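You operate a simulated robot arm through the tools that you are given. There is no shell and no other tool. Be economical: measure what you need, move in short steps, check, and stop when the job is done.

You are at the controls of a simulated robot arm. One attempt, no reset.

## Task
Filter the short jug's muddy water into the filter flask.
Fine: funnel on the flask first, jug back, pump till the funnel is dry, then open the vent knob. Set down upright: short jug.

Only the result counts: the job must be done as asked and must still hold three seconds after the hand-in. Knocking over, shifting, dropping, spilling or breaking anything else fails it.

## Robot
A 6-joint arm with a two-finger gripper on a trunk, on a base that drives. Base frame: it is fixed to the floor where the robot stands at the start and does not move with it; the origin is under the middle of the robot, x ahead of it, y to its left, z up; the surface under the hand at the start is at about z = 0.8. Lengths are in m, angles in rad, forces in N, time in s.
With the tool pointing down near the work surface it reaches from about 0.3 to 0.74 m from the robot's upright axis, wherever it stands. Its first joint turns from -2.897 to 2.897 rad. Places, roughly: neck of the filter flask [0.7, 0.1, 0.9]; pump knob [0.5, 0, 0.9]; red pinch clip [0.5, 0, 0.9]; round gauge [0.9, 0, 1.1]; vent knob [0.4, 0.1, 0.8]. Payload 1.57 kg.
The tool frame sits at the grasp point between the pads (the TCP): z along the fingers, y along the line on which they close. The tips reach 0.021 m beyond it. The gripper opens to 0.07 m. The gripper's body begins 0.05 m behind the TCP.
Orientation is told as [roll, pitch, yaw] about the base's x, y, z axes, in that order, counted from this pose: with the fingers straight down and closing along the base's y, the tool's x points along the base's -x, its y along +y and its z along -z.

## Interface
- The arm moves only by the tool arm_command. Its argument "rows" is one flat list of numbers, 7 for each row, row after row: the shift along the tool's x, y, z in units of 50 mm (1.0 is 50 mm), then the turn, a rotation vector about the tool's x, y, z in units of 6 degrees (1.0 is 6 degrees), then the gripper command, from -1 (fully open) to 1 (shut), values between in proportion. In form: [tx, ty, tz, ax, ay, az, fingers, tx, ty, tz, ax, ay, az, fingers, ...]. A call has 1 to 20 rows; each row shifts and turns the commanded pose from where the row before left it, along the tool's axes as they then stand. A call with a number of a shift or a turn outside -1 to 1 is refused whole. A row lasts 0.2 s, in which the tool goes at most 0.05 m and 0.15 rad; a call with a longer step from one row to the next is refused whole, and so is a gripper value outside its range. A pose out of reach is approached as far as the arm can. The call stops where the force on the tool passes 60 N (or 10 N more than at its start, if that is more) or the arm is blocked; 0.2 s more then pass. Each finger halts on what it meets, pressing with about 21 N; the grip force reading is that of the motor and also rises with nothing between the fingers. The clock runs only during rows and for 0.2 s after the last one: add rows that do not move to give the fingers time. The reply holds the time, the measured pose of the TCP, the force on the tool along the base axes, the opening and the grip force, in the units named above and with some noise, with the torque about the TCP (base axes, N m) and any sound that the robot's microphone picked up.
- Cameras (640 x 400 px; columns grow to the right, rows downward): "scene" is now at [0.0386, 0.1606, 1.4996]; the picture's right is [0.07, -1.00, 0.00], its down [-0.64, -0.05, -0.77] and it looks along [0.76, 0.06, -0.64] (base axes); focal length 265 px, centre (320, 200). "wrist" rides on the gripper at [0.079, 0.004, -0.081] in the tool frame; the picture's right is [-0.05, 1.00, 0.00], its down [-0.67, -0.04, -0.74] and it looks along [-0.74, -0.04, 0.67] (tool axes); focal length 256 px, centre (320, 200). There is no depth. A picture from a camera that has moved, and an enlarged one, comes with that camera's place and axes in the base frame and with its lens. The place of the scene camera against the robot may be out by one fixed shift of up to 0.018 m in any direction.
- grab_frame(camera): a new picture of that camera. It takes no simulated time.
- steer(legs): drives the robot by 1 to 6 legs, each [ahead, left, turn to the left] in m, m and rad, along the robot's own axes; the way and the turn of a leg run together, so that a leg with both is an arc; at most 1.5 m and 3.142 rad a leg. The arm and the cameras ride along, it lands a little off, and it stops where it bumps. It gives what a move gives.
- turn_head(pan, tilt): turns the head with the scene camera to pan (to the left, within 2.705 rad either way) and tilt (down, from -0.506 to 1.204), counted from straight ahead of the robot. It gives what a move gives.
- zoom(camera, box): a new picture of the part [left, top, right, bottom] of that camera's present view, enlarged. It takes no simulated time.
- sign_off(): hands the job in; it is judged then, once.

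Work in short steps. Places have to be worked out from the pictures, the camera data and where the tool is seen: move nearer, look again, correct. Check each grasp and each placing, and mend what went wrong. You have 120 turns and 82 pictures in all, those below and enlarged ones among them. Open the gripper and draw the arm clear of the work before you hand the job in, unless the task says otherwise; then end with one line.

The tools are called after "Request:" by a JSON object that holds its "fn" and its "kwargs". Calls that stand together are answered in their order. arm_command: Moves the arm, as the interface text tells. Its arguments: {"type":"object","properties":{"rows":{"type":"array","items":{"type":"number"}}},"required":["rows"]} The other tools are called the same way: steer (legs) drives the base; turn_head (pan, tilt) turns the head that bears the scene camera; grab_frame (camera) takes a picture; zoom (camera, box) takes an enlarged picture of a part of a camera's view; sign_off () hands the job in.

At the start:

```text
time_s: 0.0
tcp_pos: [0.3478, 0.2034, 1.2696]
ee_rot: [-0.002, 0.0, -0.001]
ft_force: [-0.2, -0.1, 0.1]
moment: [0.0, -0.01, 0.02]
opening: 0.0698
grasp_force: 0.0
robot x, y, heading: [0.0027, 0.0013, 0.003]
head pan, tilt: [0.073, 0.698]
```

scene: 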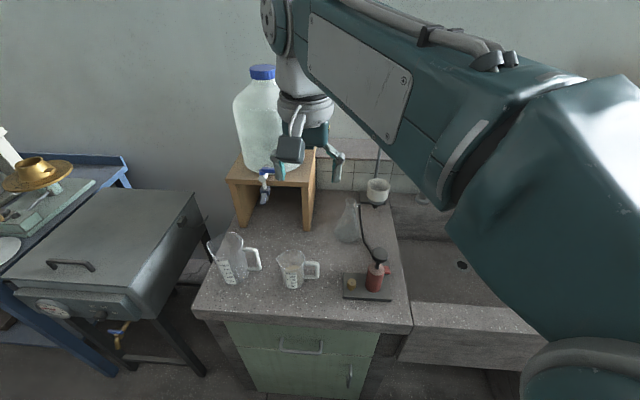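
wrist: 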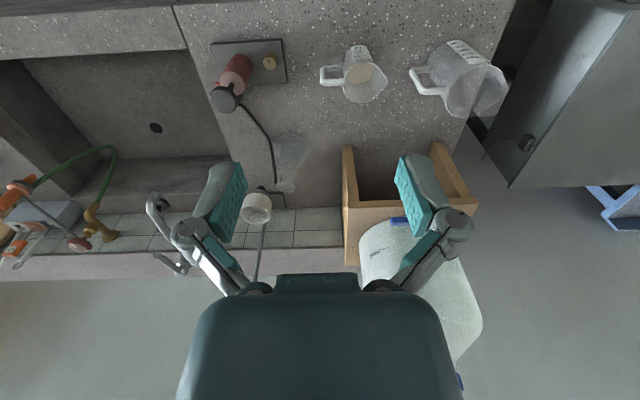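

The counter holds two jugs, a flask, a pump on a base plate and a funnel on a stand. I zoom in for detail.

Request:
{"fn": "zoom", "kwargs": {"camera": "scene", "box": [320, 150, 440, 310]}}

Request:
{"fn": "zoom", "kwargs": {"camera": "scene", "box": [190, 200, 350, 310]}}

Request:
{"fn": "zoom", "kwargs": {"camera": "wrist", "box": [190, 20, 520, 240]}}

```text
2.50 times, centred on (380, 230) of scene
camera zoom: at [0.0386, 0.1606, 1.4996], right [0.07, -1.0, 0.0], down [-0.64, -0.05, -0.77], along [0.76, 0.06, -0.64], focal length 663 px, centre (170, 125)
```

zoom: 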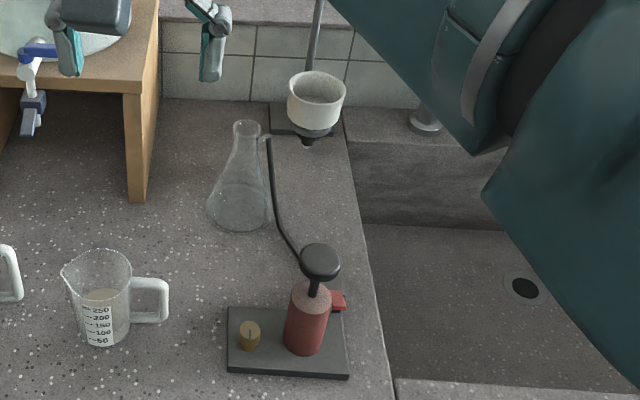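

```text
3.64 times, centred on (270, 255) of scene
camera zoom: at [0.0386, 0.1606, 1.4996], right [0.07, -1.0, 0.0], down [-0.64, -0.05, -0.77], along [0.76, 0.06, -0.64], focal length 964 px, centre (502, 0)
```

zoom: 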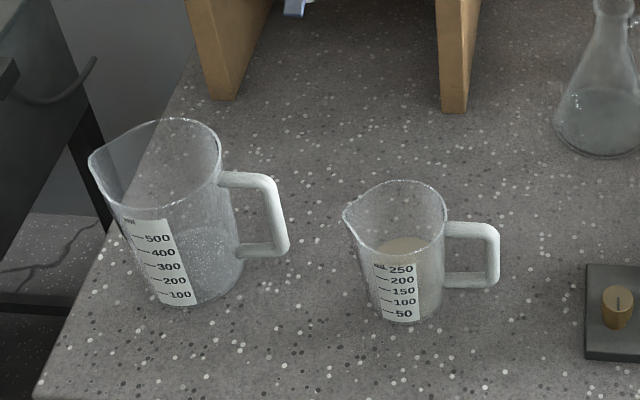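

```text
1.82 times, centred on (355, 130) of wrist
camera zoom: at [0.2683, 0.2075, 1.3508], right [0.05, 1.0, 0.0], down [0.67, -0.03, 0.74], along [0.74, -0.04, -0.67], focal length 465 px, centre (256, 327)
```

zoom: 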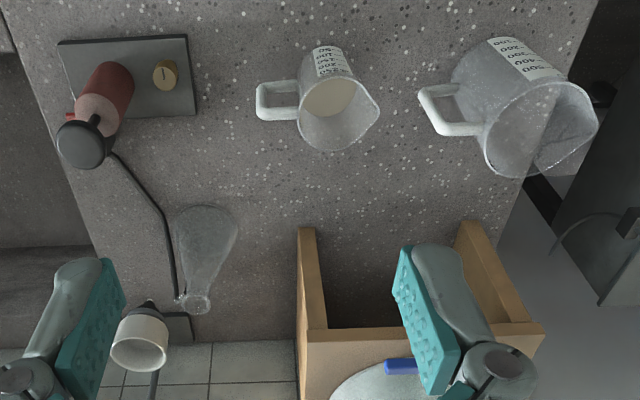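

I move the arm over the counter toward the funnel/flask to get second viewpoints from the wrist camera.

Request:
{"fn": "arm_command", "kwargs": {"rows": [-0.5, -0.8, 0.2, 0, 0, 0, -1, -0.5, -0.8, 0.2, 0, 0, 0, -1, -0.5, -0.8, 0.3, 0, 0, 0, -1, -0.2, -0.6, 0.3, 0, 0, 0, -1, 0, 0, 0, 0, 0, 0, -1]}}

Request:
{"fn": "grab_frame", "kwargs": {"camera": "wrist"}}

Request:
{"fn": "grab_frame", "kwargs": {"camera": "scene"}}

```text
time_s: 1.2
tcp_pos: [0.4359, 0.0503, 1.2196]
ee_rot: [-0.001, 0.003, 0.0]
ft_force: [0.1, -0.5, -0.1]
moment: [0.01, 0.01, 0.0]
opening: 0.07
grasp_force: 0.1
robot x, y, heading: [0.0022, -0.0007, -0.002]
head pan, tilt: [0.073, 0.698]
```

```text
76 pictures are left
camera wrist: at [0.3568, 0.0547, 1.3011], right [0.05, 1.0, 0.0], down [0.67, -0.03, 0.74], along [0.74, -0.04, -0.67], focal length 256 px, centre (320, 200)
```

wrist: 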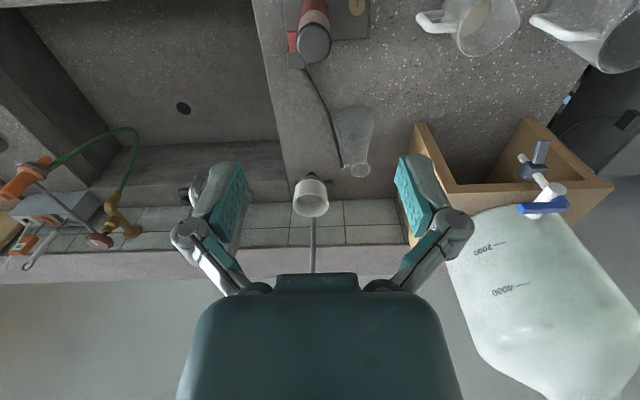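

```text
75 pictures are left
camera scene: at [0.039, 0.1599, 1.4997], right [0.07, -1.0, 0.0], down [-0.64, -0.05, -0.77], along [0.76, 0.06, -0.64], focal length 265 px, centre (320, 200)
```

scene: 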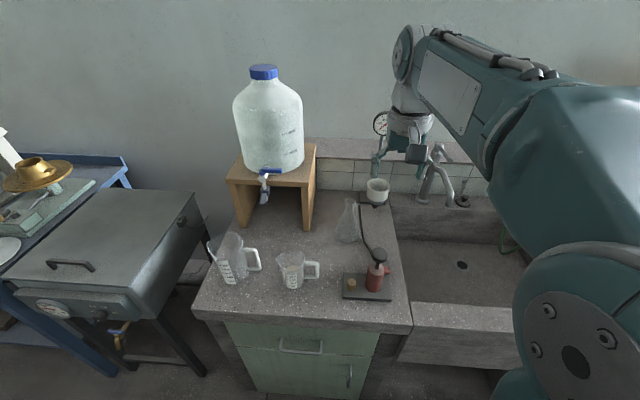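

Flask mouth triangulates to about (0.672, 0.113, 0.944). I zoom on funnel and pump from this viewpoint.

Request:
{"fn": "zoom", "kwargs": {"camera": "wrist", "box": [260, 90, 400, 230]}}

Request:
{"fn": "zoom", "kwargs": {"camera": "wrist", "box": [260, 0, 400, 90]}}

Request:
{"fn": "zoom", "kwargs": {"camera": "scene", "box": [330, 100, 430, 310]}}

```text
2.86 times, centred on (330, 160) of wrist
camera zoom: at [0.3568, 0.0547, 1.3011], right [0.05, 1.0, 0.0], down [0.67, -0.03, 0.74], along [0.74, -0.04, -0.67], focal length 731 px, centre (291, 314)
```

zoom: 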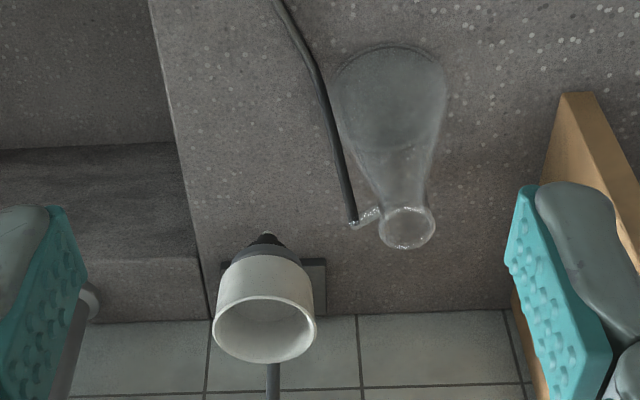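

```text
4.44 times, centred on (330, 45) of wrist
camera zoom: at [0.3568, 0.0547, 1.3011], right [0.05, 1.0, 0.0], down [0.67, -0.03, 0.74], along [0.74, -0.04, -0.67], focal length 1138 px, centre (276, 889)
```

zoom: 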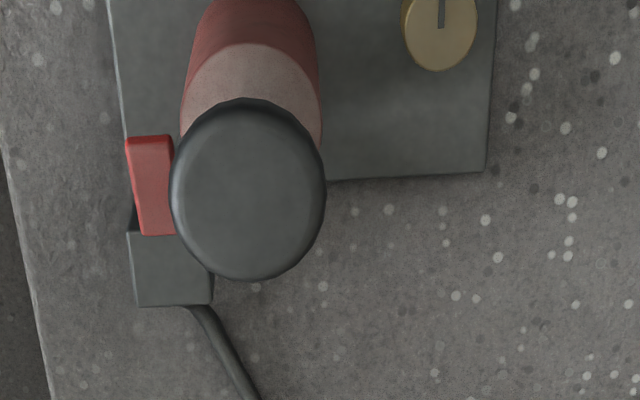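

```text
1.90 times, centred on (380, 205) of scene
camera zoom: at [0.039, 0.1599, 1.4997], right [0.07, -1.0, 0.0], down [-0.64, -0.05, -0.77], along [0.76, 0.06, -0.64], focal length 505 px, centre (206, 190)
```

zoom: 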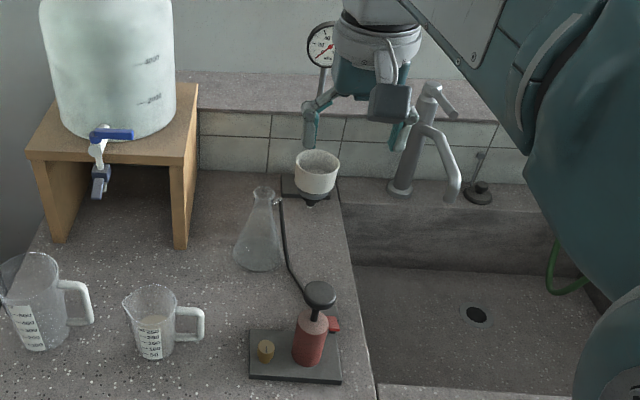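

Funnel rim is around (0.783, 0.011, 0.93), about 80 mm wide, beyond reach; I look down to see how much room there is to drive forward.

Request:
{"fn": "turn_head", "kwargs": {"pan": 0.0, "tilt": 1.2}}

Request:
{"fn": "grab_frame", "kwargs": {"camera": "scene"}}

```text
time_s: 2.1
tcp_pos: [0.4366, 0.0507, 1.2198]
ee_rot: [-0.002, 0.001, -0.002]
ft_force: [0.6, -0.8, -0.2]
moment: [0.0, -0.02, -0.04]
opening: 0.07
grasp_force: 0.0
robot x, y, heading: [0.0004, -0.0009, 0.001]
head pan, tilt: [0.0, 1.201]
```

```text
71 pictures are left
camera scene: at [0.0101, 0.1538, 1.4637], right [0.0, -1.0, 0.0], down [-0.93, 0.0, -0.36], along [0.36, 0.0, -0.93], focal length 265 px, centre (320, 200)
```

scene: 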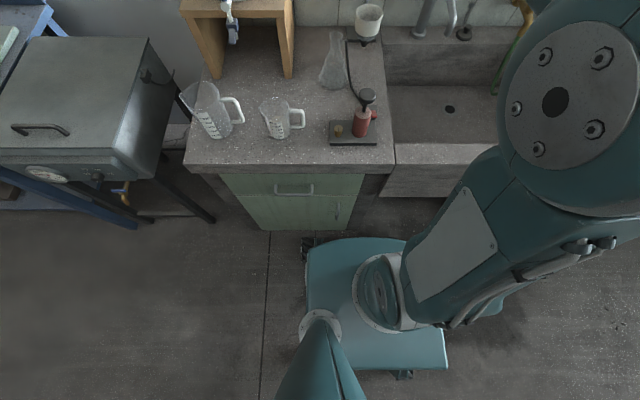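

There's roughly 0.1 m between base and cabinet. I drive ahead 0.07 m with the arm high.

Request:
{"fn": "steer", "kwargs": {"legs": [[0.07, 0, 0]]}}

Request:
{"fn": "turn_head", "kwargs": {"pan": 0.0, "tilt": 0.75}}

Request:
{"fn": "grab_frame", "kwargs": {"camera": "scene"}}

```text
time_s: 3.1
tcp_pos: [0.4898, 0.0587, 1.2233]
ee_rot: [0.0, 0.0, 0.007]
ft_force: [0.4, -0.1, 0.0]
moment: [-0.07, 0.02, -0.04]
opening: 0.07
grasp_force: 0.1
robot x, y, heading: [0.0526, 0.0071, 0.008]
head pan, tilt: [0.0, 1.201]
```

```text
time_s: 4.0
tcp_pos: [0.4836, 0.0753, 1.2218]
ee_rot: [-0.015, -0.003, 0.011]
ft_force: [-0.3, 0.1, -0.8]
moment: [-0.02, 0.0, 0.01]
opening: 0.0699
grasp_force: 0.1
robot x, y, heading: [0.0543, 0.0045, 0.012]
head pan, tilt: [0.0, 0.75]
```

```text
70 pictures are left
camera scene: at [0.0852, 0.1418, 1.4989], right [0.01, -1.0, -0.01], down [-0.68, 0.0, -0.73], along [0.73, 0.01, -0.68], focal length 265 px, centre (320, 200)
```

scene: 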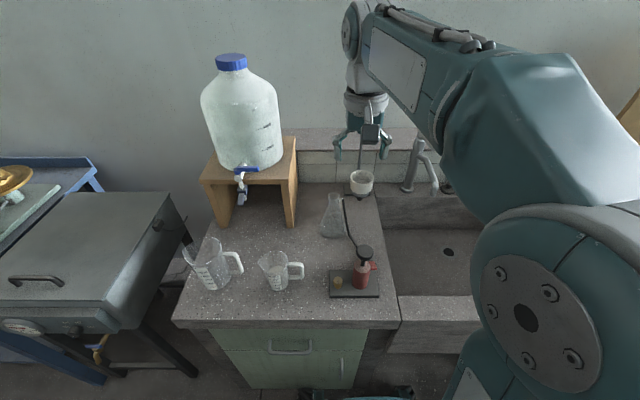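

The pose reading drifted during the head turn; a null move will show if things have settled.

Request:
{"fn": "arm_command", "kwargs": {"rows": [0, 0, 0, 0, 0, 0, -1, 0, 0, 0, 0, 0, 0, -1, 0, 0, 0, 0, 0, 0, -1]}}

Request:
{"fn": "grab_frame", "kwargs": {"camera": "wrist"}}

```text
time_s: 4.8
tcp_pos: [0.485, 0.0728, 1.2209]
ee_rot: [-0.015, -0.003, 0.008]
ft_force: [-0.3, -0.4, 0.4]
moment: [-0.01, 0.02, 0.01]
opening: 0.0699
grasp_force: 0.1
robot x, y, heading: [0.0469, 0.0026, 0.011]
head pan, tilt: [0.0, 0.75]
```

```text
69 pictures are left
camera wrist: at [0.4049, 0.078, 1.3026], right [0.04, 1.0, -0.01], down [0.67, -0.02, 0.75], along [0.74, -0.04, -0.67], focal length 256 px, centre (320, 200)
```

wrist: 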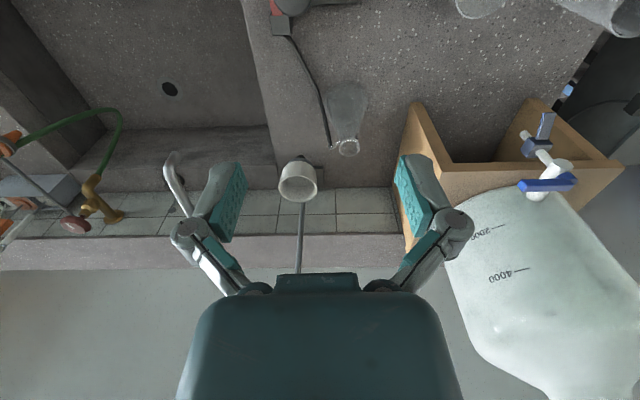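

The base seems to have touched the cabinet and tilted slightly; I back off 1.5 cm and re-measure.

Request:
{"fn": "steer", "kwargs": {"legs": [[-0.015, 0, 0]]}}

Request:
{"fn": "arm_command", "kwargs": {"rows": [0, 0, 0, 0, 0, 0, -1, 0, 0, 0, 0, 0, 0, -1]}}

Request:
{"fn": "turn_head", "kwargs": {"pan": 0.0, "tilt": 1.2}}

Request:
{"fn": "grab_frame", "kwargs": {"camera": "scene"}}

```text
time_s: 5.6
tcp_pos: [0.4772, 0.0687, 1.2203]
ee_rot: [-0.012, 0.0, 0.006]
ft_force: [-0.4, -0.4, 0.7]
moment: [0.0, 0.03, -0.02]
opening: 0.07
grasp_force: 0.1
robot x, y, heading: [0.0442, 0.0009, 0.007]
head pan, tilt: [0.0, 0.75]
```

```text
time_s: 6.2
tcp_pos: [0.4771, 0.0701, 1.2196]
ee_rot: [-0.014, 0.001, 0.006]
ft_force: [-0.7, -0.2, -0.3]
moment: [-0.01, -0.02, 0.04]
opening: 0.0698
grasp_force: 0.0
robot x, y, heading: [0.0425, 0.001, 0.005]
head pan, tilt: [0.0, 0.75]
```

```text
time_s: 7.1
tcp_pos: [0.4772, 0.0715, 1.2192]
ee_rot: [-0.012, 0.001, 0.007]
ft_force: [0.2, 0.7, 0.6]
moment: [0.01, 0.0, 0.01]
opening: 0.0697
grasp_force: 0.0
robot x, y, heading: [0.0429, -0.0025, 0.008]
head pan, tilt: [0.0, 1.201]
```

```text
68 pictures are left
camera scene: at [0.0511, 0.1521, 1.4645], right [0.01, -1.0, 0.0], down [-0.93, 0.0, -0.36], along [0.36, 0.0, -0.93], focal length 265 px, centre (320, 200)
```

scene: 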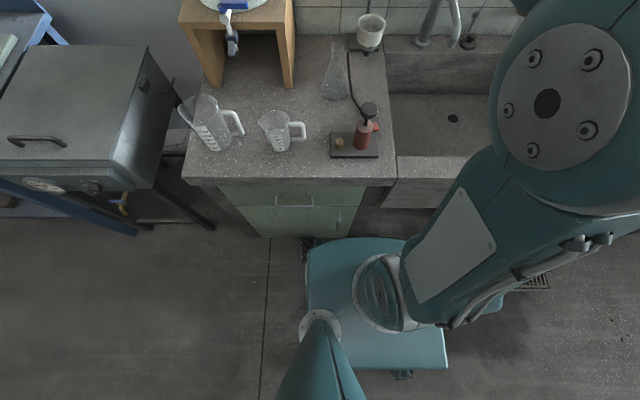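

Base stands at x≈0.043. I plan to grip the funnel's rim wall on its near-right side (tool yaw −45°), so I move close above it for a precise look.

Request:
{"fn": "arm_command", "kwargs": {"rows": [-0.6, -0.24, 0.3, 0, 0, 0, -1, -0.6, -0.24, 0.3, 0, 0, 0, -1, -0.6, -0.24, 0.3, 0, 0, 0, -1, -0.6, -0.24, 0.3, 0, 0, 0, -1, -0.6, -0.24, 0.3, 0, 0, 0, -1, 0, 0, 0, 0, 0, 1, -1, 0, 0, 0, 0, 0, 1, -1, 0, 0, 0, 0, 0, 1, -1, 0, 0, 0, 0, 0, 1, -1, 0, 0, 0, 0, 0, 1, -1, 0, 0, 0, 0, 0, 1, -1, 0, 0, 0, 0, 0, 1, -1, 0, 0, 0, 0, 0, 0.5, -1, 0, 0, 0, 0, 0, 0, -1]}}

Request:
{"fn": "grab_frame", "kwargs": {"camera": "wrist"}}

```text
time_s: 10.1
tcp_pos: [0.6291, 0.0117, 1.1439]
ee_rot: [-0.012, -0.008, -0.78]
ft_force: [0.1, 0.1, -0.6]
moment: [-0.03, -0.03, 0.0]
opening: 0.07
grasp_force: 0.0
robot x, y, heading: [0.0439, -0.0026, 0.003]
head pan, tilt: [0.0, 1.201]
```

```text
67 pictures are left
camera wrist: at [0.5748, 0.0711, 1.225], right [0.74, 0.67, -0.01], down [0.45, -0.48, 0.75], along [0.5, -0.56, -0.66], focal length 256 px, centre (320, 200)
```

wrist: 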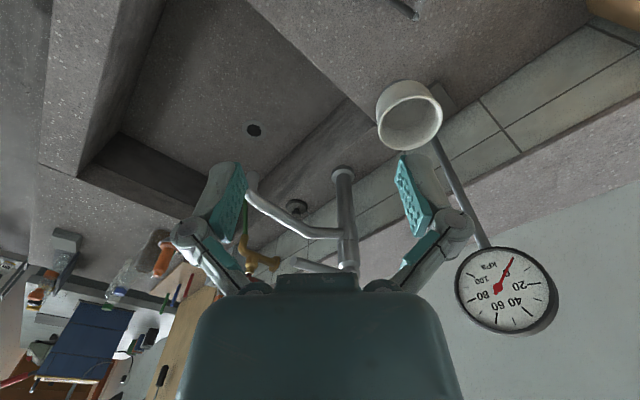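

Gauge reads 0 and sits behind the funnel. I tilt the tool 18° forward and go to a hover above the near-right rim wall (grip point ≈ (0.755, −0.015)).

Request:
{"fn": "arm_command", "kwargs": {"rows": [0, 0, 0, 0, -1, 0, -1, 0, 0, 0, 0, -1, 0, -1, 0, 0, 0, 0, -1, 0, -1, -0.217, 0.278, 0.739, 0, 0, 0, -1, -0.217, 0.278, 0.739, 0, 0, 0, -1, -0.217, 0.278, 0.739, 0, 0, 0, -1, -0.217, 0.278, 0.739, 0, 0, 0, -1, -0.217, 0.278, 0.739, 0, 0, 0, -1, 0, 0, 0, 0, 0, 0, -1]}}

Request:
{"fn": "grab_frame", "kwargs": {"camera": "wrist"}}

Request:
{"fn": "turn_head", "kwargs": {"pan": 0.0, "tilt": 0.75}}

Request:
{"fn": "zoom", "kwargs": {"camera": "scene", "box": [290, 100, 430, 250]}}

```text
time_s: 12.1
tcp_pos: [0.7565, -0.0165, 0.9869]
ee_rot: [-0.011, -0.321, -0.774]
ft_force: [0.1, 0.0, 0.0]
moment: [0.02, 0.01, -0.05]
opening: 0.0701
grasp_force: 0.1
robot x, y, heading: [0.0424, 0.0013, 0.006]
head pan, tilt: [0.0, 1.201]
```

```text
66 pictures are left
camera wrist: at [0.6881, 0.057, 1.0387], right [0.74, 0.68, 0.01], down [0.26, -0.3, 0.92], along [0.62, -0.68, -0.4], focal length 256 px, centre (320, 200)
```

wrist: 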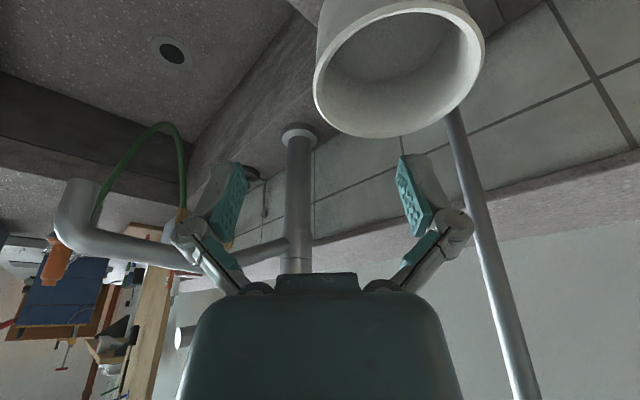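

```text
time_s: 13.0
tcp_pos: [0.7555, -0.0175, 0.9865]
ee_rot: [-0.011, -0.323, -0.774]
ft_force: [0.3, 0.3, 0.3]
moment: [0.02, -0.02, -0.01]
opening: 0.0702
grasp_force: 0.0
robot x, y, heading: [0.041, -0.0015, 0.011]
head pan, tilt: [0.0, 0.75]
```

```text
2.67 times, centred on (360, 175) of scene
camera zoom: at [0.0793, 0.1514, 1.4962], right [0.01, -1.0, 0.0], down [-0.68, 0.0, -0.73], along [0.73, 0.01, -0.68], focal length 707 px, centre (213, 267)
```

zoom: 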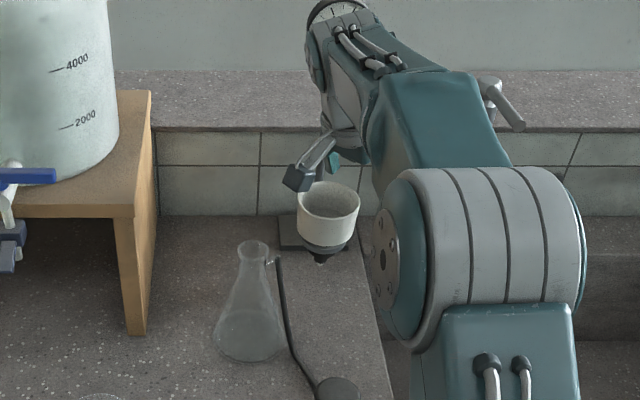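

Rim centre confirmed ≈ (0.780, 0.014). I descend 57 mm so the wall lies between the fingers.

Request:
{"fn": "arm_command", "kwargs": {"rows": [0.14, 0, 0.36, 0, 0, 0, -1, 0.14, 0, 0.36, 0, 0, 0, -1, 0.14, 0, 0.36, 0, 0, 0, -1, 0, 0, 0, 0, 0, 0, -1]}}

Request:
{"fn": "grab_frame", "kwargs": {"camera": "wrist"}}

Request:
{"fn": "zoom", "kwargs": {"camera": "scene", "box": [320, 130, 400, 220]}}

```text
time_s: 14.0
tcp_pos: [0.7523, -0.0165, 0.9288]
ee_rot: [-0.01, -0.324, -0.775]
ft_force: [0.8, 0.2, -0.8]
moment: [0.01, 0.01, -0.03]
opening: 0.07
grasp_force: 0.1
robot x, y, heading: [0.0419, -0.0001, 0.005]
head pan, tilt: [0.0, 0.75]
```

```text
64 pictures are left
camera wrist: at [0.6843, 0.0575, 0.9811], right [0.74, 0.68, 0.01], down [0.26, -0.3, 0.92], along [0.62, -0.68, -0.4], focal length 256 px, centre (320, 200)
```

wrist: 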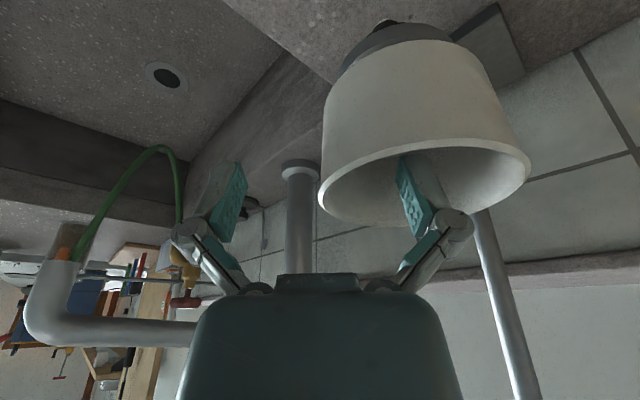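

```text
4.44 times, centred on (360, 175) of scene
camera zoom: at [0.0794, 0.1514, 1.4963], right [0.01, -1.0, 0.0], down [-0.68, 0.0, -0.73], along [0.73, 0.01, -0.68], focal length 1179 px, centre (142, 311)
```

zoom: 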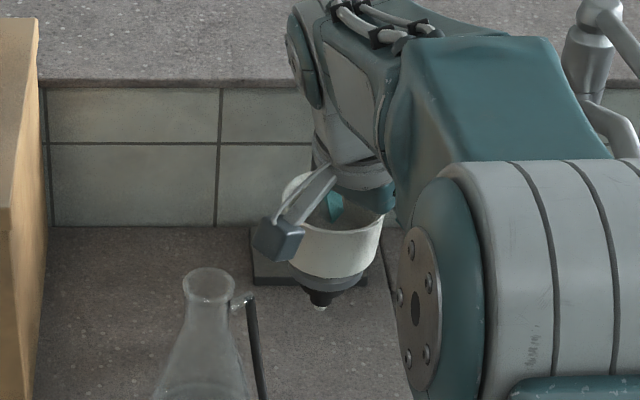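

One finger is inside, one outside. I close, and wait.

Request:
{"fn": "arm_command", "kwargs": {"rows": [0, 0, 0, 0, 0, 0, 1, 0, 0, 0, 0, 0, 0, 1, 0, 0, 0, 0, 0, 0, 1, 0, 0, 0, 0, 0, 0, 1]}}

Request:
{"fn": "grab_frame", "kwargs": {"camera": "wrist"}}

```text
time_s: 15.0
tcp_pos: [0.7528, -0.0148, 0.9305]
ee_rot: [-0.009, -0.323, -0.776]
ft_force: [-1.3, 10.1, 11.8]
moment: [0.53, -0.23, 0.27]
opening: 0.0078
grasp_force: 20.7
robot x, y, heading: [0.0453, 0.0038, 0.005]
head pan, tilt: [0.0, 0.75]
```

```text
62 pictures are left
camera wrist: at [0.6842, 0.0588, 0.9823], right [0.74, 0.68, 0.01], down [0.26, -0.3, 0.92], along [0.62, -0.67, -0.39], focal length 256 px, centre (320, 200)
```

wrist: 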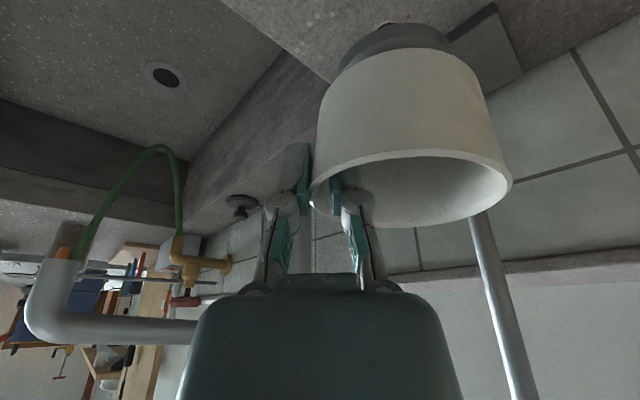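

Gripped (opening 7.8 mm). Lifting straight up 12 cm to clear the ring.

Request:
{"fn": "arm_command", "kwargs": {"rows": [-0.06, 0, -0.19, 0, 0, 0, 1, -0.124, 0, -0.38, 0, 0, 0, 1, -0.124, 0, -0.38, 0, 0, 0, 1, -0.124, 0, -0.38, 0, 0, 0, 1, -0.124, 0, -0.38, 0, 0, 0, 1, -0.124, 0, -0.38, 0, 0, 0, 1, -0.06, 0, -0.19, 0, 0, 0, 1, 0, 0, 0, 0, 0, 0, 1]}}

Request:
{"fn": "grab_frame", "kwargs": {"camera": "wrist"}}

Request:
{"fn": "zoom", "kwargs": {"camera": "scene", "box": [290, 100, 430, 250]}}

```text
time_s: 16.8
tcp_pos: [0.7513, -0.0114, 1.0485]
ee_rot: [-0.011, -0.323, -0.776]
ft_force: [0.7, -0.6, 0.4]
moment: [-0.01, -0.02, -0.01]
opening: 0.0001
grasp_force: 20.8
robot x, y, heading: [0.0437, 0.0026, 0.006]
head pan, tilt: [0.0, 0.75]
```

```text
61 pictures are left
camera wrist: at [0.6824, 0.0621, 1.1005], right [0.74, 0.68, 0.01], down [0.26, -0.3, 0.92], along [0.62, -0.68, -0.4], focal length 256 px, centre (320, 200)
```

wrist: 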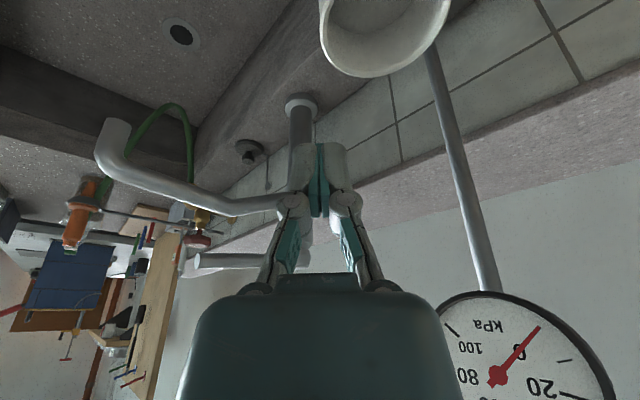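

```text
2.67 times, centred on (360, 175) of scene
camera zoom: at [0.0793, 0.1515, 1.4963], right [0.01, -1.0, 0.0], down [-0.68, 0.0, -0.73], along [0.73, 0.01, -0.68], focal length 707 px, centre (213, 267)
```

zoom: 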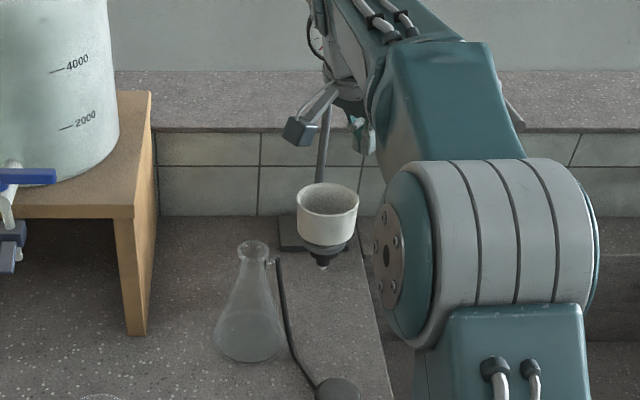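

The grip slipped off; the funnel remains in its holder. I look closer at how it is held.

Request:
{"fn": "zoom", "kwargs": {"camera": "scene", "box": [345, 165, 377, 185]}}

Request:
{"fn": "zoom", "kwargs": {"camera": "scene", "box": [340, 160, 390, 210]}}

```text
16.00 times, centred on (361, 175) of scene
camera zoom: at [0.0793, 0.1515, 1.4963], right [0.01, -1.0, 0.0], down [-0.68, 0.0, -0.73], along [0.73, 0.01, -0.68], focal length 4244 px, centre (-336, 600)
```

zoom: 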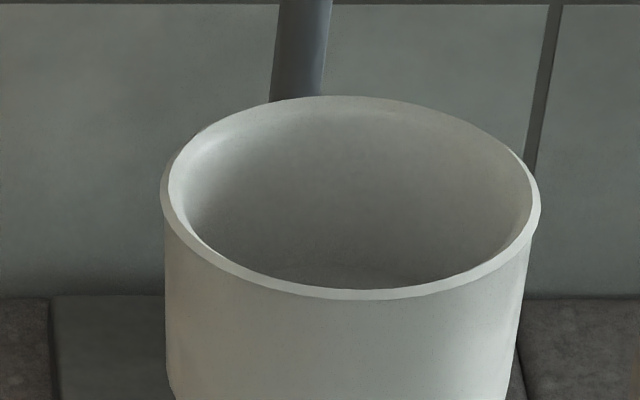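

```text
8.00 times, centred on (365, 185) of scene
camera zoom: at [0.0793, 0.1515, 1.4963], right [0.01, -1.0, 0.0], down [-0.68, 0.0, -0.73], along [0.73, 0.01, -0.68], focal length 2122 px, centre (-40, 320)
```

zoom: 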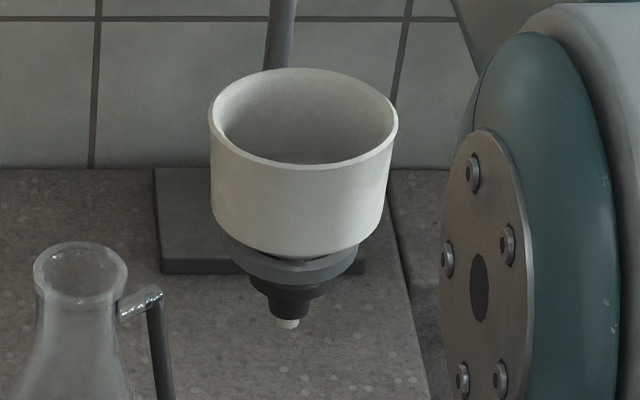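

The funnel simply rests in a ring; my pinch was skewed by the tilt. I re-open, un-tilt to vertical and look again to align radially.

Request:
{"fn": "arm_command", "kwargs": {"rows": [0, 0, 0, 0, 1, 0, -1, 0, 0, 0, 0, 1, 0, -1, 0, 0, 0, 0, 1, 0, -1, 0, 0, 0, 0, 0.08, 0, -1, 0, 0, 0, 0, 0, 0, -1]}}

Request:
{"fn": "grab_frame", "kwargs": {"camera": "wrist"}}

```text
time_s: 18.0
tcp_pos: [0.7485, -0.0119, 1.0463]
ee_rot: [-0.011, 0.001, -0.778]
ft_force: [0.2, -0.5, -1.5]
moment: [-0.02, 0.0, -0.01]
opening: 0.0699
grasp_force: 0.0
robot x, y, heading: [0.0432, -0.0015, 0.004]
head pan, tilt: [0.0, 0.75]
```

```text
57 pictures are left
camera wrist: at [0.6964, 0.0458, 1.1284], right [0.74, 0.67, -0.01], down [0.45, -0.49, 0.74], along [0.5, -0.56, -0.67], focal length 256 px, centre (320, 200)
```

wrist: 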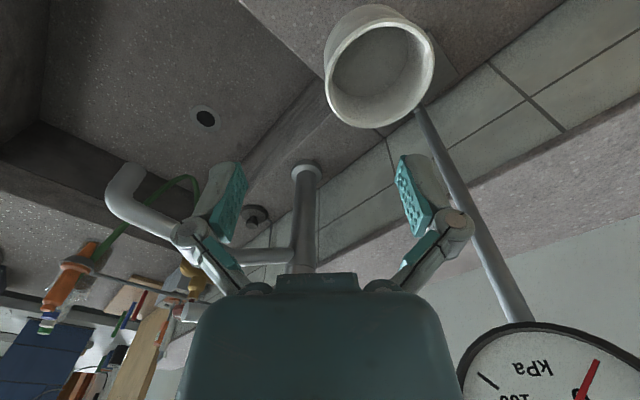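

Centre ≈ (0.782, 0.015). I shift 6 mm and descend vertically so the pads overlap the wall by ~33 mm.

Request:
{"fn": "arm_command", "kwargs": {"rows": [-0.1, 0.08, 0.5, 0, 0, 0, -1, 0, 0, 0.7, 0, 0, 0, -1, 0, 0, 0.7, 0, 0, 0, -1, 0, 0, 0.6, 0, 0, 0, -1, 0, 0, 0, 0, 0, 0, -1]}}

Request:
{"fn": "grab_frame", "kwargs": {"camera": "wrist"}}

```text
time_s: 19.2
tcp_pos: [0.7569, -0.0165, 0.9238]
ee_rot: [-0.009, 0.0, -0.779]
ft_force: [-0.3, 0.1, -0.6]
moment: [0.01, 0.03, 0.0]
opening: 0.0701
grasp_force: 0.1
robot x, y, heading: [0.043, 0.0016, 0.006]
head pan, tilt: [0.0, 0.75]
```

```text
56 pictures are left
camera wrist: at [0.7035, 0.0432, 1.0053], right [0.74, 0.67, -0.01], down [0.45, -0.49, 0.75], along [0.5, -0.56, -0.67], focal length 256 px, centre (320, 200)
```

wrist: 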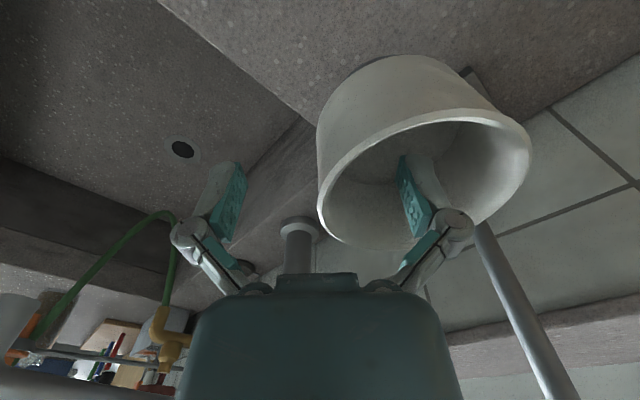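

Shift 4 mm tangentially, a bit deeper, and close.

Request:
{"fn": "arm_command", "kwargs": {"rows": [0.08, 0, 0.13, 0, 0, 0, -1, 0, 0, 0, 0, 0, 0, -1, 0, 0, 0, 0, 0, 0, 1, 0, 0, 0, 0, 0, 0, 1, 0, 0, 0, 0, 0, 0, 1, 0, 0, 0, 0, 0, 0, 1]}}

Request:
{"fn": "grab_frame", "kwargs": {"camera": "wrist"}}

```text
time_s: 20.6
tcp_pos: [0.7542, -0.0123, 0.9178]
ee_rot: [-0.006, -0.004, -0.779]
ft_force: [9.9, 8.8, 16.3]
moment: [0.47, -0.58, 0.09]
opening: 0.0061
grasp_force: 20.7
robot x, y, heading: [0.0446, -0.0, 0.008]
head pan, tilt: [0.0, 0.75]
```

```text
55 pictures are left
camera wrist: at [0.7003, 0.0479, 0.9994], right [0.74, 0.67, -0.01], down [0.45, -0.49, 0.75], along [0.5, -0.56, -0.66], focal length 256 px, centre (320, 200)
```

wrist: 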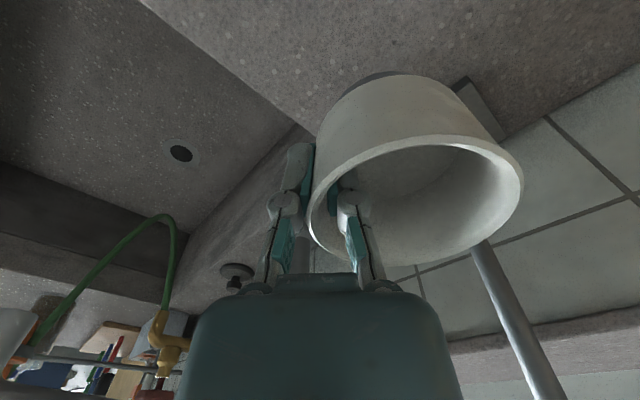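

Sideways and vertical loads of ~13–16 N indicate the wall sits a few mm further in; I ease the tool inward 3 mm and up 2 mm while gripping to relax it.

Request:
{"fn": "arm_command", "kwargs": {"rows": [0, 0.06, -0.04, 0, 0, 0, 1, 0, 0, 0, 0, 0, 0, 1]}}

```text
time_s: 21.2
tcp_pos: [0.7542, -0.011, 0.9191]
ee_rot: [-0.012, 0.003, -0.779]
ft_force: [-2.3, 5.4, 11.6]
moment: [0.46, -0.35, 0.26]
opening: 0.0062
grasp_force: 21.2
robot x, y, heading: [0.0427, -0.0015, 0.007]
head pan, tilt: [0.0, 0.75]
```

Load dropped. I lift in small steps and watch whether the funnel follows.

Request:
{"fn": "arm_command", "kwargs": {"rows": [0, 0.02, -0.1, 0, 0, 0, 1, 0, 0, -0.1, 0, 0, 0, 1, 0, 0, 0, 0, 0, 0, 1]}}

Request:
{"fn": "grab_frame", "kwargs": {"camera": "wrist"}}

```text
time_s: 22.0
tcp_pos: [0.7569, -0.0094, 0.928]
ee_rot: [-0.009, -0.001, -0.777]
ft_force: [0.4, 0.7, -2.0]
moment: [0.0, 0.0, 0.01]
opening: 0.0061
grasp_force: 20.8
robot x, y, heading: [0.0414, -0.0012, 0.008]
head pan, tilt: [0.0, 0.75]
```

```text
54 pictures are left
camera wrist: at [0.7036, 0.0486, 1.0099], right [0.74, 0.67, -0.01], down [0.45, -0.49, 0.75], along [0.5, -0.56, -0.67], focal length 256 px, centre (320, 200)
```

wrist: 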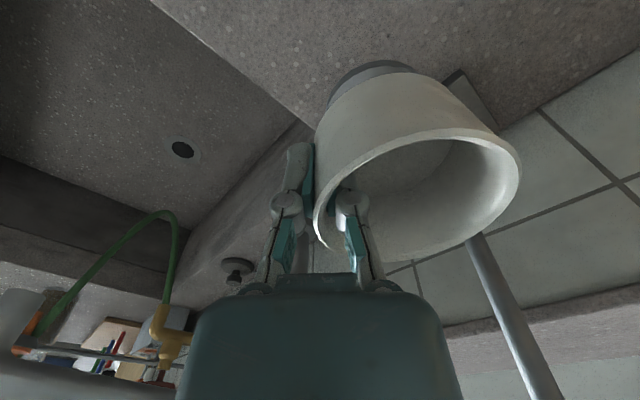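

Load now −2 N: the funnel is carried. I continue lifting.

Request:
{"fn": "arm_command", "kwargs": {"rows": [0, 0, -0.2, 0, 0, 0, 1, 0, 0, -0.25, 0, 0, 0, 1, 0, 0, -0.3, 0, 0, 0, 1, 0, 0, -0.3, 0, 0, 0, 1, 0, 0, -0.3, 0, 0, 0, 1, 0, 0, -0.2, 0, 0, 0, 1, 0, 0, 0, 0, 0, 0, 1]}}

Request:
{"fn": "zoom", "kwargs": {"camera": "scene", "box": [320, 130, 400, 220]}}

Request:
{"fn": "grab_frame", "kwargs": {"camera": "wrist"}}

```text
time_s: 23.6
tcp_pos: [0.7576, -0.0096, 1.0055]
ee_rot: [-0.012, -0.001, -0.779]
ft_force: [-0.3, 1.5, -1.2]
moment: [-0.06, 0.0, 0.02]
opening: 0.0059
grasp_force: 20.8
robot x, y, heading: [0.0438, 0.0034, 0.006]
head pan, tilt: [0.0, 0.75]
```

```text
4.44 times, centred on (360, 175) of scene
camera zoom: at [0.0797, 0.1512, 1.4963], right [0.01, -1.0, 0.0], down [-0.68, 0.0, -0.73], along [0.73, 0.01, -0.68], focal length 1179 px, centre (142, 311)
```

zoom: 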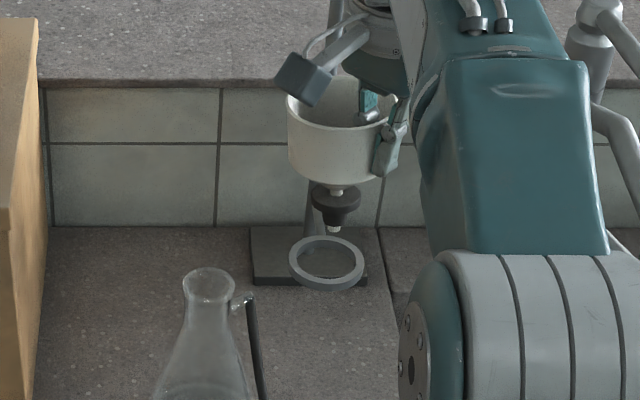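

```text
52 pictures are left
camera wrist: at [0.705, 0.0502, 1.0862], right [0.74, 0.67, -0.01], down [0.45, -0.49, 0.75], along [0.5, -0.56, -0.67], focal length 256 px, centre (320, 200)
```

wrist: 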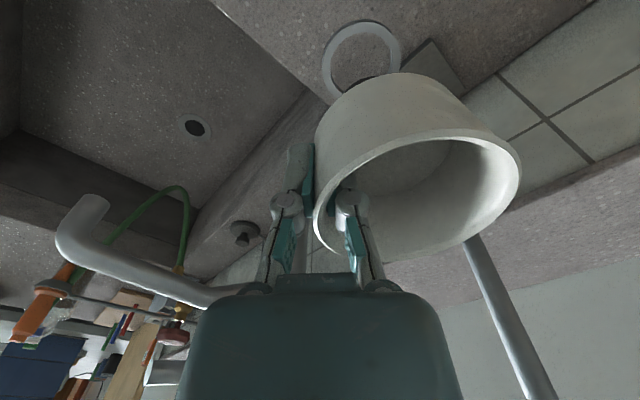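

Funnel is held cleanly. I raise it to TCP z≈1.10 and carry it over the flask mouth (≈(0.670, 0.111)).

Request:
{"fn": "arm_command", "kwargs": {"rows": [0.1, 0, -0.4, 0, 0, 0, 1, 0.1, 0, -0.5, 0, 0, 0, 1, 0.1, 0, -0.5, 0, 0, 0, 1, 0.1, 0, -0.5, 0, 0, 0, 1, 0.4, -0.05, 0, 0, 0, 0, 1, 0.45, -0.05, 0, 0, 0, 0, 1, 0.45, -0.05, 0, 0, 0, 0, 1, 0.45, -0.05, 0, 0, 0, 0, 1, 0.45, -0.05, 0, 0, 0, 0, 1, 0.3, -0.02, 0, 0, 0, 0, 1, 0, 0, 0, 0, 0, 0, 1]}}

Request:
{"fn": "grab_frame", "kwargs": {"camera": "wrist"}}

Request:
{"fn": "zoom", "kwargs": {"camera": "scene", "box": [290, 130, 390, 250]}}

```text
time_s: 26.0
tcp_pos: [0.7286, 0.0101, 1.0977]
ee_rot: [-0.01, -0.001, -0.778]
ft_force: [0.0, -0.4, -0.3]
moment: [-0.04, 0.03, 0.0]
opening: 0.0062
grasp_force: 21.0
out of reach, approached as far as the arm can: row 3, 4, 5, 6, 7, 8, 9, 10
robot x, y, heading: [0.0424, 0.0041, 0.005]
head pan, tilt: [0.0, 0.75]
```

```text
51 pictures are left
camera wrist: at [0.6744, 0.0702, 1.1789], right [0.74, 0.67, -0.01], down [0.46, -0.49, 0.74], along [0.5, -0.56, -0.67], focal length 256 px, centre (320, 200)
```

wrist: 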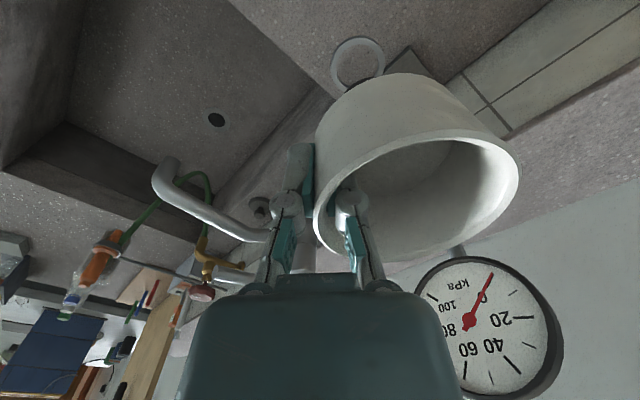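

```text
3.33 times, centred on (340, 190) of scene
camera zoom: at [0.0796, 0.1513, 1.4963], right [0.01, -1.0, 0.0], down [-0.68, 0.0, -0.73], along [0.73, 0.01, -0.68], focal length 884 px, centre (253, 233)
```

zoom: 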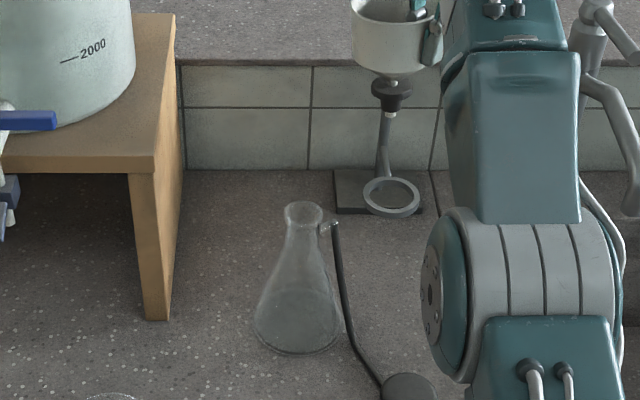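

Reach limited the lift path, but height is fine. I continue the lateral move to the flask.

Request:
{"fn": "arm_command", "kwargs": {"rows": [0.45, -0.03, 0, 0, 0, 0, 1, 0.45, -0.03, 0, 0, 0, 0, 1, 0.45, -0.03, 0, 0, 0, 0, 1, 0.45, -0.03, 0, 0, 0, 0, 1, 0.4, -0.02, 0, 0, 0, 0, 1, 0, 0, 0, 0, 0, 0, 1]}}

Request:
{"fn": "grab_frame", "kwargs": {"camera": "wrist"}}

Request:
{"fn": "zoom", "kwargs": {"camera": "scene", "box": [290, 130, 390, 250]}}

```text
time_s: 27.4
tcp_pos: [0.728, 0.0098, 1.0962]
ee_rot: [-0.01, 0.0, -0.778]
ft_force: [0.3, 0.0, -1.2]
moment: [-0.04, 0.05, -0.02]
opening: 0.0063
grasp_force: 21.3
out of reach, approached as far as the arm can: row 1, 2, 3, 4, 5
robot x, y, heading: [0.0415, 0.0007, 0.006]
head pan, tilt: [0.0, 0.75]
```

```text
49 pictures are left
camera wrist: at [0.6744, 0.0702, 1.1789], right [0.74, 0.67, -0.01], down [0.46, -0.49, 0.75], along [0.5, -0.56, -0.67], focal length 256 px, centre (320, 200)
```

wrist: 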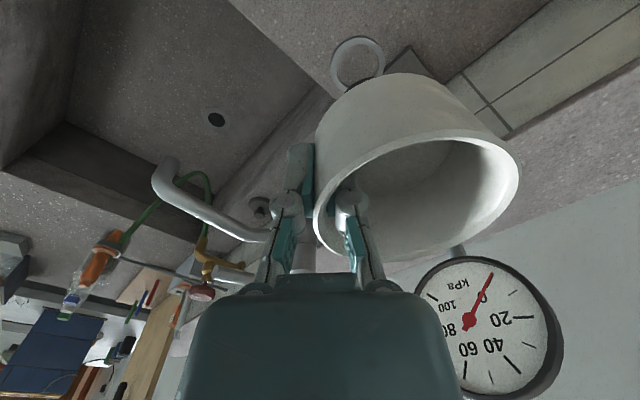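

```text
3.33 times, centred on (340, 190) of scene
camera zoom: at [0.0796, 0.1513, 1.4963], right [0.01, -1.0, 0.0], down [-0.68, 0.0, -0.73], along [0.73, 0.01, -0.68], focal length 884 px, centre (253, 233)
```

zoom: 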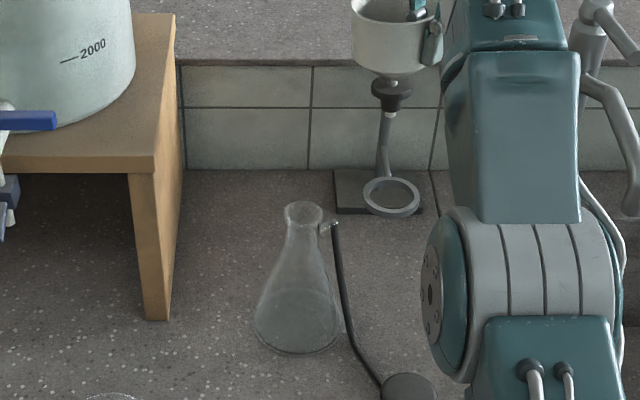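

Odd "out of reach" on this direction; possibly a joint limit with this yaw. I try moving straight back (−x) first.

Request:
{"fn": "arm_command", "kwargs": {"rows": [0.28, -0.28, 0, 0, 0, 0, 1, 0.28, -0.28, 0, 0, 0, 0, 1, 0.28, -0.28, 0, 0, 0, 0, 1, 0.28, -0.28, 0, 0, 0, 0, 1]}}

```text
time_s: 28.4
tcp_pos: [0.7274, 0.01, 1.0979]
ee_rot: [-0.01, -0.001, -0.779]
ft_force: [-0.2, -0.2, -1.4]
moment: [0.0, 0.0, -0.01]
opening: 0.0061
grasp_force: 21.2
out of reach, approached as far as the arm can: row 1, 2, 3, 4
robot x, y, heading: [0.0445, -0.0005, 0.001]
head pan, tilt: [0.0, 0.75]
```

Still stuck, so I try the opposite: a small descent to leave the workspace boundary.

Request:
{"fn": "arm_command", "kwargs": {"rows": [0, 0, 0.3, 0, 0, 0, 1, 0, 0, 0.3, 0, 0, 0, 1, 0, 0, 0, 0, 0, 0, 1]}}

```text
time_s: 29.2
tcp_pos: [0.7327, 0.0111, 1.0853]
ee_rot: [-0.01, 0.0, -0.779]
ft_force: [-0.6, 0.1, -0.4]
moment: [-0.02, 0.01, 0.0]
opening: 0.0063
grasp_force: 21.2
out of reach, approached as far as the arm can: row 1, 2
robot x, y, heading: [0.041, 0.0011, 0.004]
head pan, tilt: [0.0, 0.75]
```

I check the arm's configuration in a full scene frame.

Request:
{"fn": "grab_frame", "kwargs": {"camera": "scene"}}

```text
47 pictures are left
camera scene: at [0.0797, 0.1512, 1.4963], right [0.01, -1.0, 0.0], down [-0.68, 0.0, -0.73], along [0.73, 0.01, -0.68], focal length 265 px, centre (320, 200)
```

scene: 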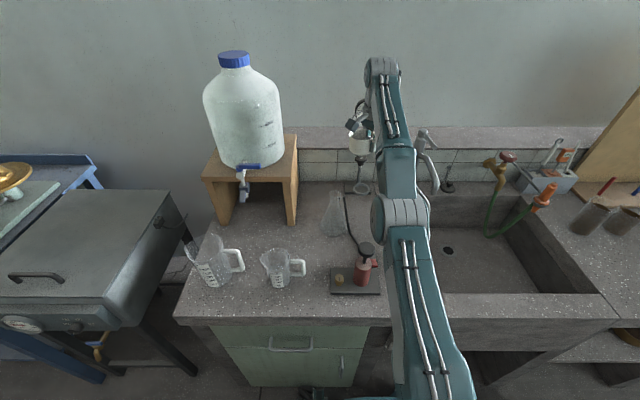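

The arm appears locked at full stretch (elbow straight), so radial retraction has no local gradient. I push out slightly past straight, then retract gently.

Request:
{"fn": "arm_command", "kwargs": {"rows": [-0.2, 0.2, 0, 0, 0, 0, 1, -0.2, 0.2, 0, 0, 0, 0, 1, -0.1, 0.1, 0, 0, 0, 0, 1, 0, 0, 0, 0, 0, 0, 1]}}

Request:
{"fn": "arm_command", "kwargs": {"rows": [0.1, -0.1, 0, 0, 0, 0, 1, 0.2, -0.2, 0, 0, 0, 0, 1, 0.2, -0.2, 0, 0, 0, 0, 1, 0.2, -0.2, 0, 0, 0, 0, 1]}}

```text
time_s: 30.2
tcp_pos: [0.7336, 0.0111, 1.0799]
ee_rot: [-0.012, 0.0, -0.777]
ft_force: [0.5, -1.0, -1.6]
moment: [-0.06, 0.05, -0.01]
opening: 0.0059
grasp_force: 20.6
out of reach, approached as far as the arm can: row 1, 2, 3
robot x, y, heading: [0.0425, -0.0025, 0.005]
head pan, tilt: [0.0, 0.75]
```

```text
time_s: 31.2
tcp_pos: [0.7339, 0.0118, 1.0804]
ee_rot: [-0.011, 0.002, -0.779]
ft_force: [0.2, -0.4, -0.5]
moment: [0.0, 0.03, 0.0]
opening: 0.006
grasp_force: 20.8
out of reach, approached as far as the arm can: row 1, 2, 3, 4
robot x, y, heading: [0.0399, -0.0035, 0.003]
head pan, tilt: [0.0, 0.75]
```

Both directions are blocked radially: exact singular stretch. A tangential downward motion should bend the elbow the right way; I descend 6 cm here (clear of flask and ring).

Request:
{"fn": "arm_command", "kwargs": {"rows": [0, 0, 0.2, 0, 0, 0, 1, 0, 0, 0.2, 0, 0, 0, 1, 0, 0, 0.2, 0, 0, 0, 1, 0, 0, 0.2, 0, 0, 0, 1, 0, 0, 0.2, 0, 0, 0, 1, 0, 0, 0.2, 0, 0, 0, 1, 0, 0, 0, 0, 0, 0, 1]}}

```text
time_s: 32.8
tcp_pos: [0.7524, 0.0112, 1.0261]
ee_rot: [-0.012, 0.001, -0.778]
ft_force: [0.5, -0.4, -1.2]
moment: [-0.02, 0.04, 0.02]
opening: 0.0059
grasp_force: 21.2
out of reach, approached as far as the arm can: row 1, 2, 3, 4, 5, 6
robot x, y, heading: [0.0432, -0.0005, 0.007]
head pan, tilt: [0.0, 0.75]
```

Still riding the limit circle. I try tilting the tool forward again (the orientation that moved freely before), together with descent.

Request:
{"fn": "arm_command", "kwargs": {"rows": [0, 0, 0.1, 0, -1, 0, 1, 0, 0, 0.1, 0, -1, 0, 1, 0, 0, 0.1, 0, -1, 0, 1, 0, 0, 0, 0, 0, 0, 1]}}

```text
time_s: 33.8
tcp_pos: [0.7962, 0.0126, 1.0269]
ee_rot: [-0.01, -0.314, -0.776]
ft_force: [0.1, 0.6, -2.0]
moment: [-0.02, 0.04, -0.01]
opening: 0.0059
grasp_force: 21.0
out of reach, approached as far as the arm can: row 1, 2, 3
robot x, y, heading: [0.0433, 0.0023, 0.002]
head pan, tilt: [0.0, 0.75]
```

The elbow seems pinned past straight. I un-tilt and raise, then back the base off 12 cm so I have room to stretch the arm through the singularity away from the gauge.

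Request:
{"fn": "arm_command", "kwargs": {"rows": [0, 0, -0.1, 0, 1, 0, 1, 0, 0, -0.1, 0, 1, 0, 1, 0, 0, -0.1, 0, 1, 0, 1, 0, 0, -0.4, 0, 0, 0, 1, 0, 0, -0.4, 0, 0, 0, 1, 0, 0, -0.4, 0, 0, 0, 1, 0, 0, 0, 0, 0, 0, 1]}}

Request:
{"fn": "steer", "kwargs": {"legs": [[-0.12, 0, 0]]}}

```text
time_s: 35.4
tcp_pos: [0.7493, 0.0183, 1.0838]
ee_rot: [-0.011, -0.105, -0.779]
ft_force: [-0.6, 0.6, -2.4]
moment: [-0.03, 0.01, 0.03]
opening: 0.0059
grasp_force: 21.4
out of reach, approached as far as the arm can: row 1, 2, 3, 4, 6
robot x, y, heading: [0.0411, 0.0024, 0.005]
head pan, tilt: [0.0, 0.75]
```

```text
time_s: 36.6
tcp_pos: [0.6324, 0.0217, 1.0839]
ee_rot: [-0.011, -0.107, -0.773]
ft_force: [0.4, -1.0, -1.5]
moment: [-0.04, 0.1, -0.01]
opening: 0.0061
grasp_force: 20.7
robot x, y, heading: [-0.0734, -0.0008, 0.007]
head pan, tilt: [0.0, 0.75]
```

Base backed off cleanly with the funnel still held. Test whether retraction works now (it accepted one row).

Request:
{"fn": "arm_command", "kwargs": {"rows": [0.14, -0.14, 0, 0, 0, 0, 1, 0.14, -0.14, 0, 0, 0, 0, 1, 0, 0, 0, 0, 0, 0, 1]}}

```text
time_s: 37.4
tcp_pos: [0.6282, 0.0221, 1.091]
ee_rot: [-0.01, -0.107, -0.776]
ft_force: [0.1, -0.3, -1.7]
moment: [-0.01, 0.0, 0.0]
opening: 0.0059
grasp_force: 20.7
out of reach, approached as far as the arm can: row 1, 2
robot x, y, heading: [-0.0722, 0.0011, 0.007]
head pan, tilt: [0.0, 0.75]
```

Still pinned. I drive 6 cm right for clearance, then stretch outward-and-down in larger steps to carry the elbow through straight.

Request:
{"fn": "steer", "kwargs": {"legs": [[0, -0.06, 0]]}}

Request:
{"fn": "arm_command", "kwargs": {"rows": [-0.4, 0.4, 0.6, 0, 0, 0, 1, -0.4, 0.4, 0.6, 0, 0, 0, 1, 0, 0, 0, 0, 0, 0, 1]}}

Request:
{"fn": "arm_command", "kwargs": {"rows": [0.14, -0.14, 0, 0, 0, 0, 1, 0.14, -0.14, 0, 0, 0, 0, 1, 0, 0, 0, 0, 0, 0, 1]}}

```text
time_s: 38.4
tcp_pos: [0.6288, -0.0117, 1.0897]
ee_rot: [-0.024, -0.119, -0.77]
ft_force: [1.2, 1.4, -2.1]
moment: [-0.1, 0.04, -0.02]
opening: 0.006
grasp_force: 20.7
robot x, y, heading: [-0.073, -0.0517, 0.007]
head pan, tilt: [0.0, 0.75]
```

```text
time_s: 39.2
tcp_pos: [0.6541, -0.0312, 1.0238]
ee_rot: [-0.011, -0.107, -0.77]
ft_force: [0.4, -0.6, -1.3]
moment: [-0.01, 0.03, 0.01]
opening: 0.006
grasp_force: 21.1
out of reach, approached as far as the arm can: row 1, 2
robot x, y, heading: [-0.0692, -0.0509, 0.007]
head pan, tilt: [0.0, 0.75]
```

```text
time_s: 40.0
tcp_pos: [0.6342, -0.0371, 1.0244]
ee_rot: [-0.01, -0.106, -0.771]
ft_force: [-0.1, 0.0, -1.5]
moment: [0.0, 0.02, 0.03]
opening: 0.0058
grasp_force: 21.1
robot x, y, heading: [-0.0738, -0.0511, 0.007]
head pan, tilt: [0.0, 0.75]
```

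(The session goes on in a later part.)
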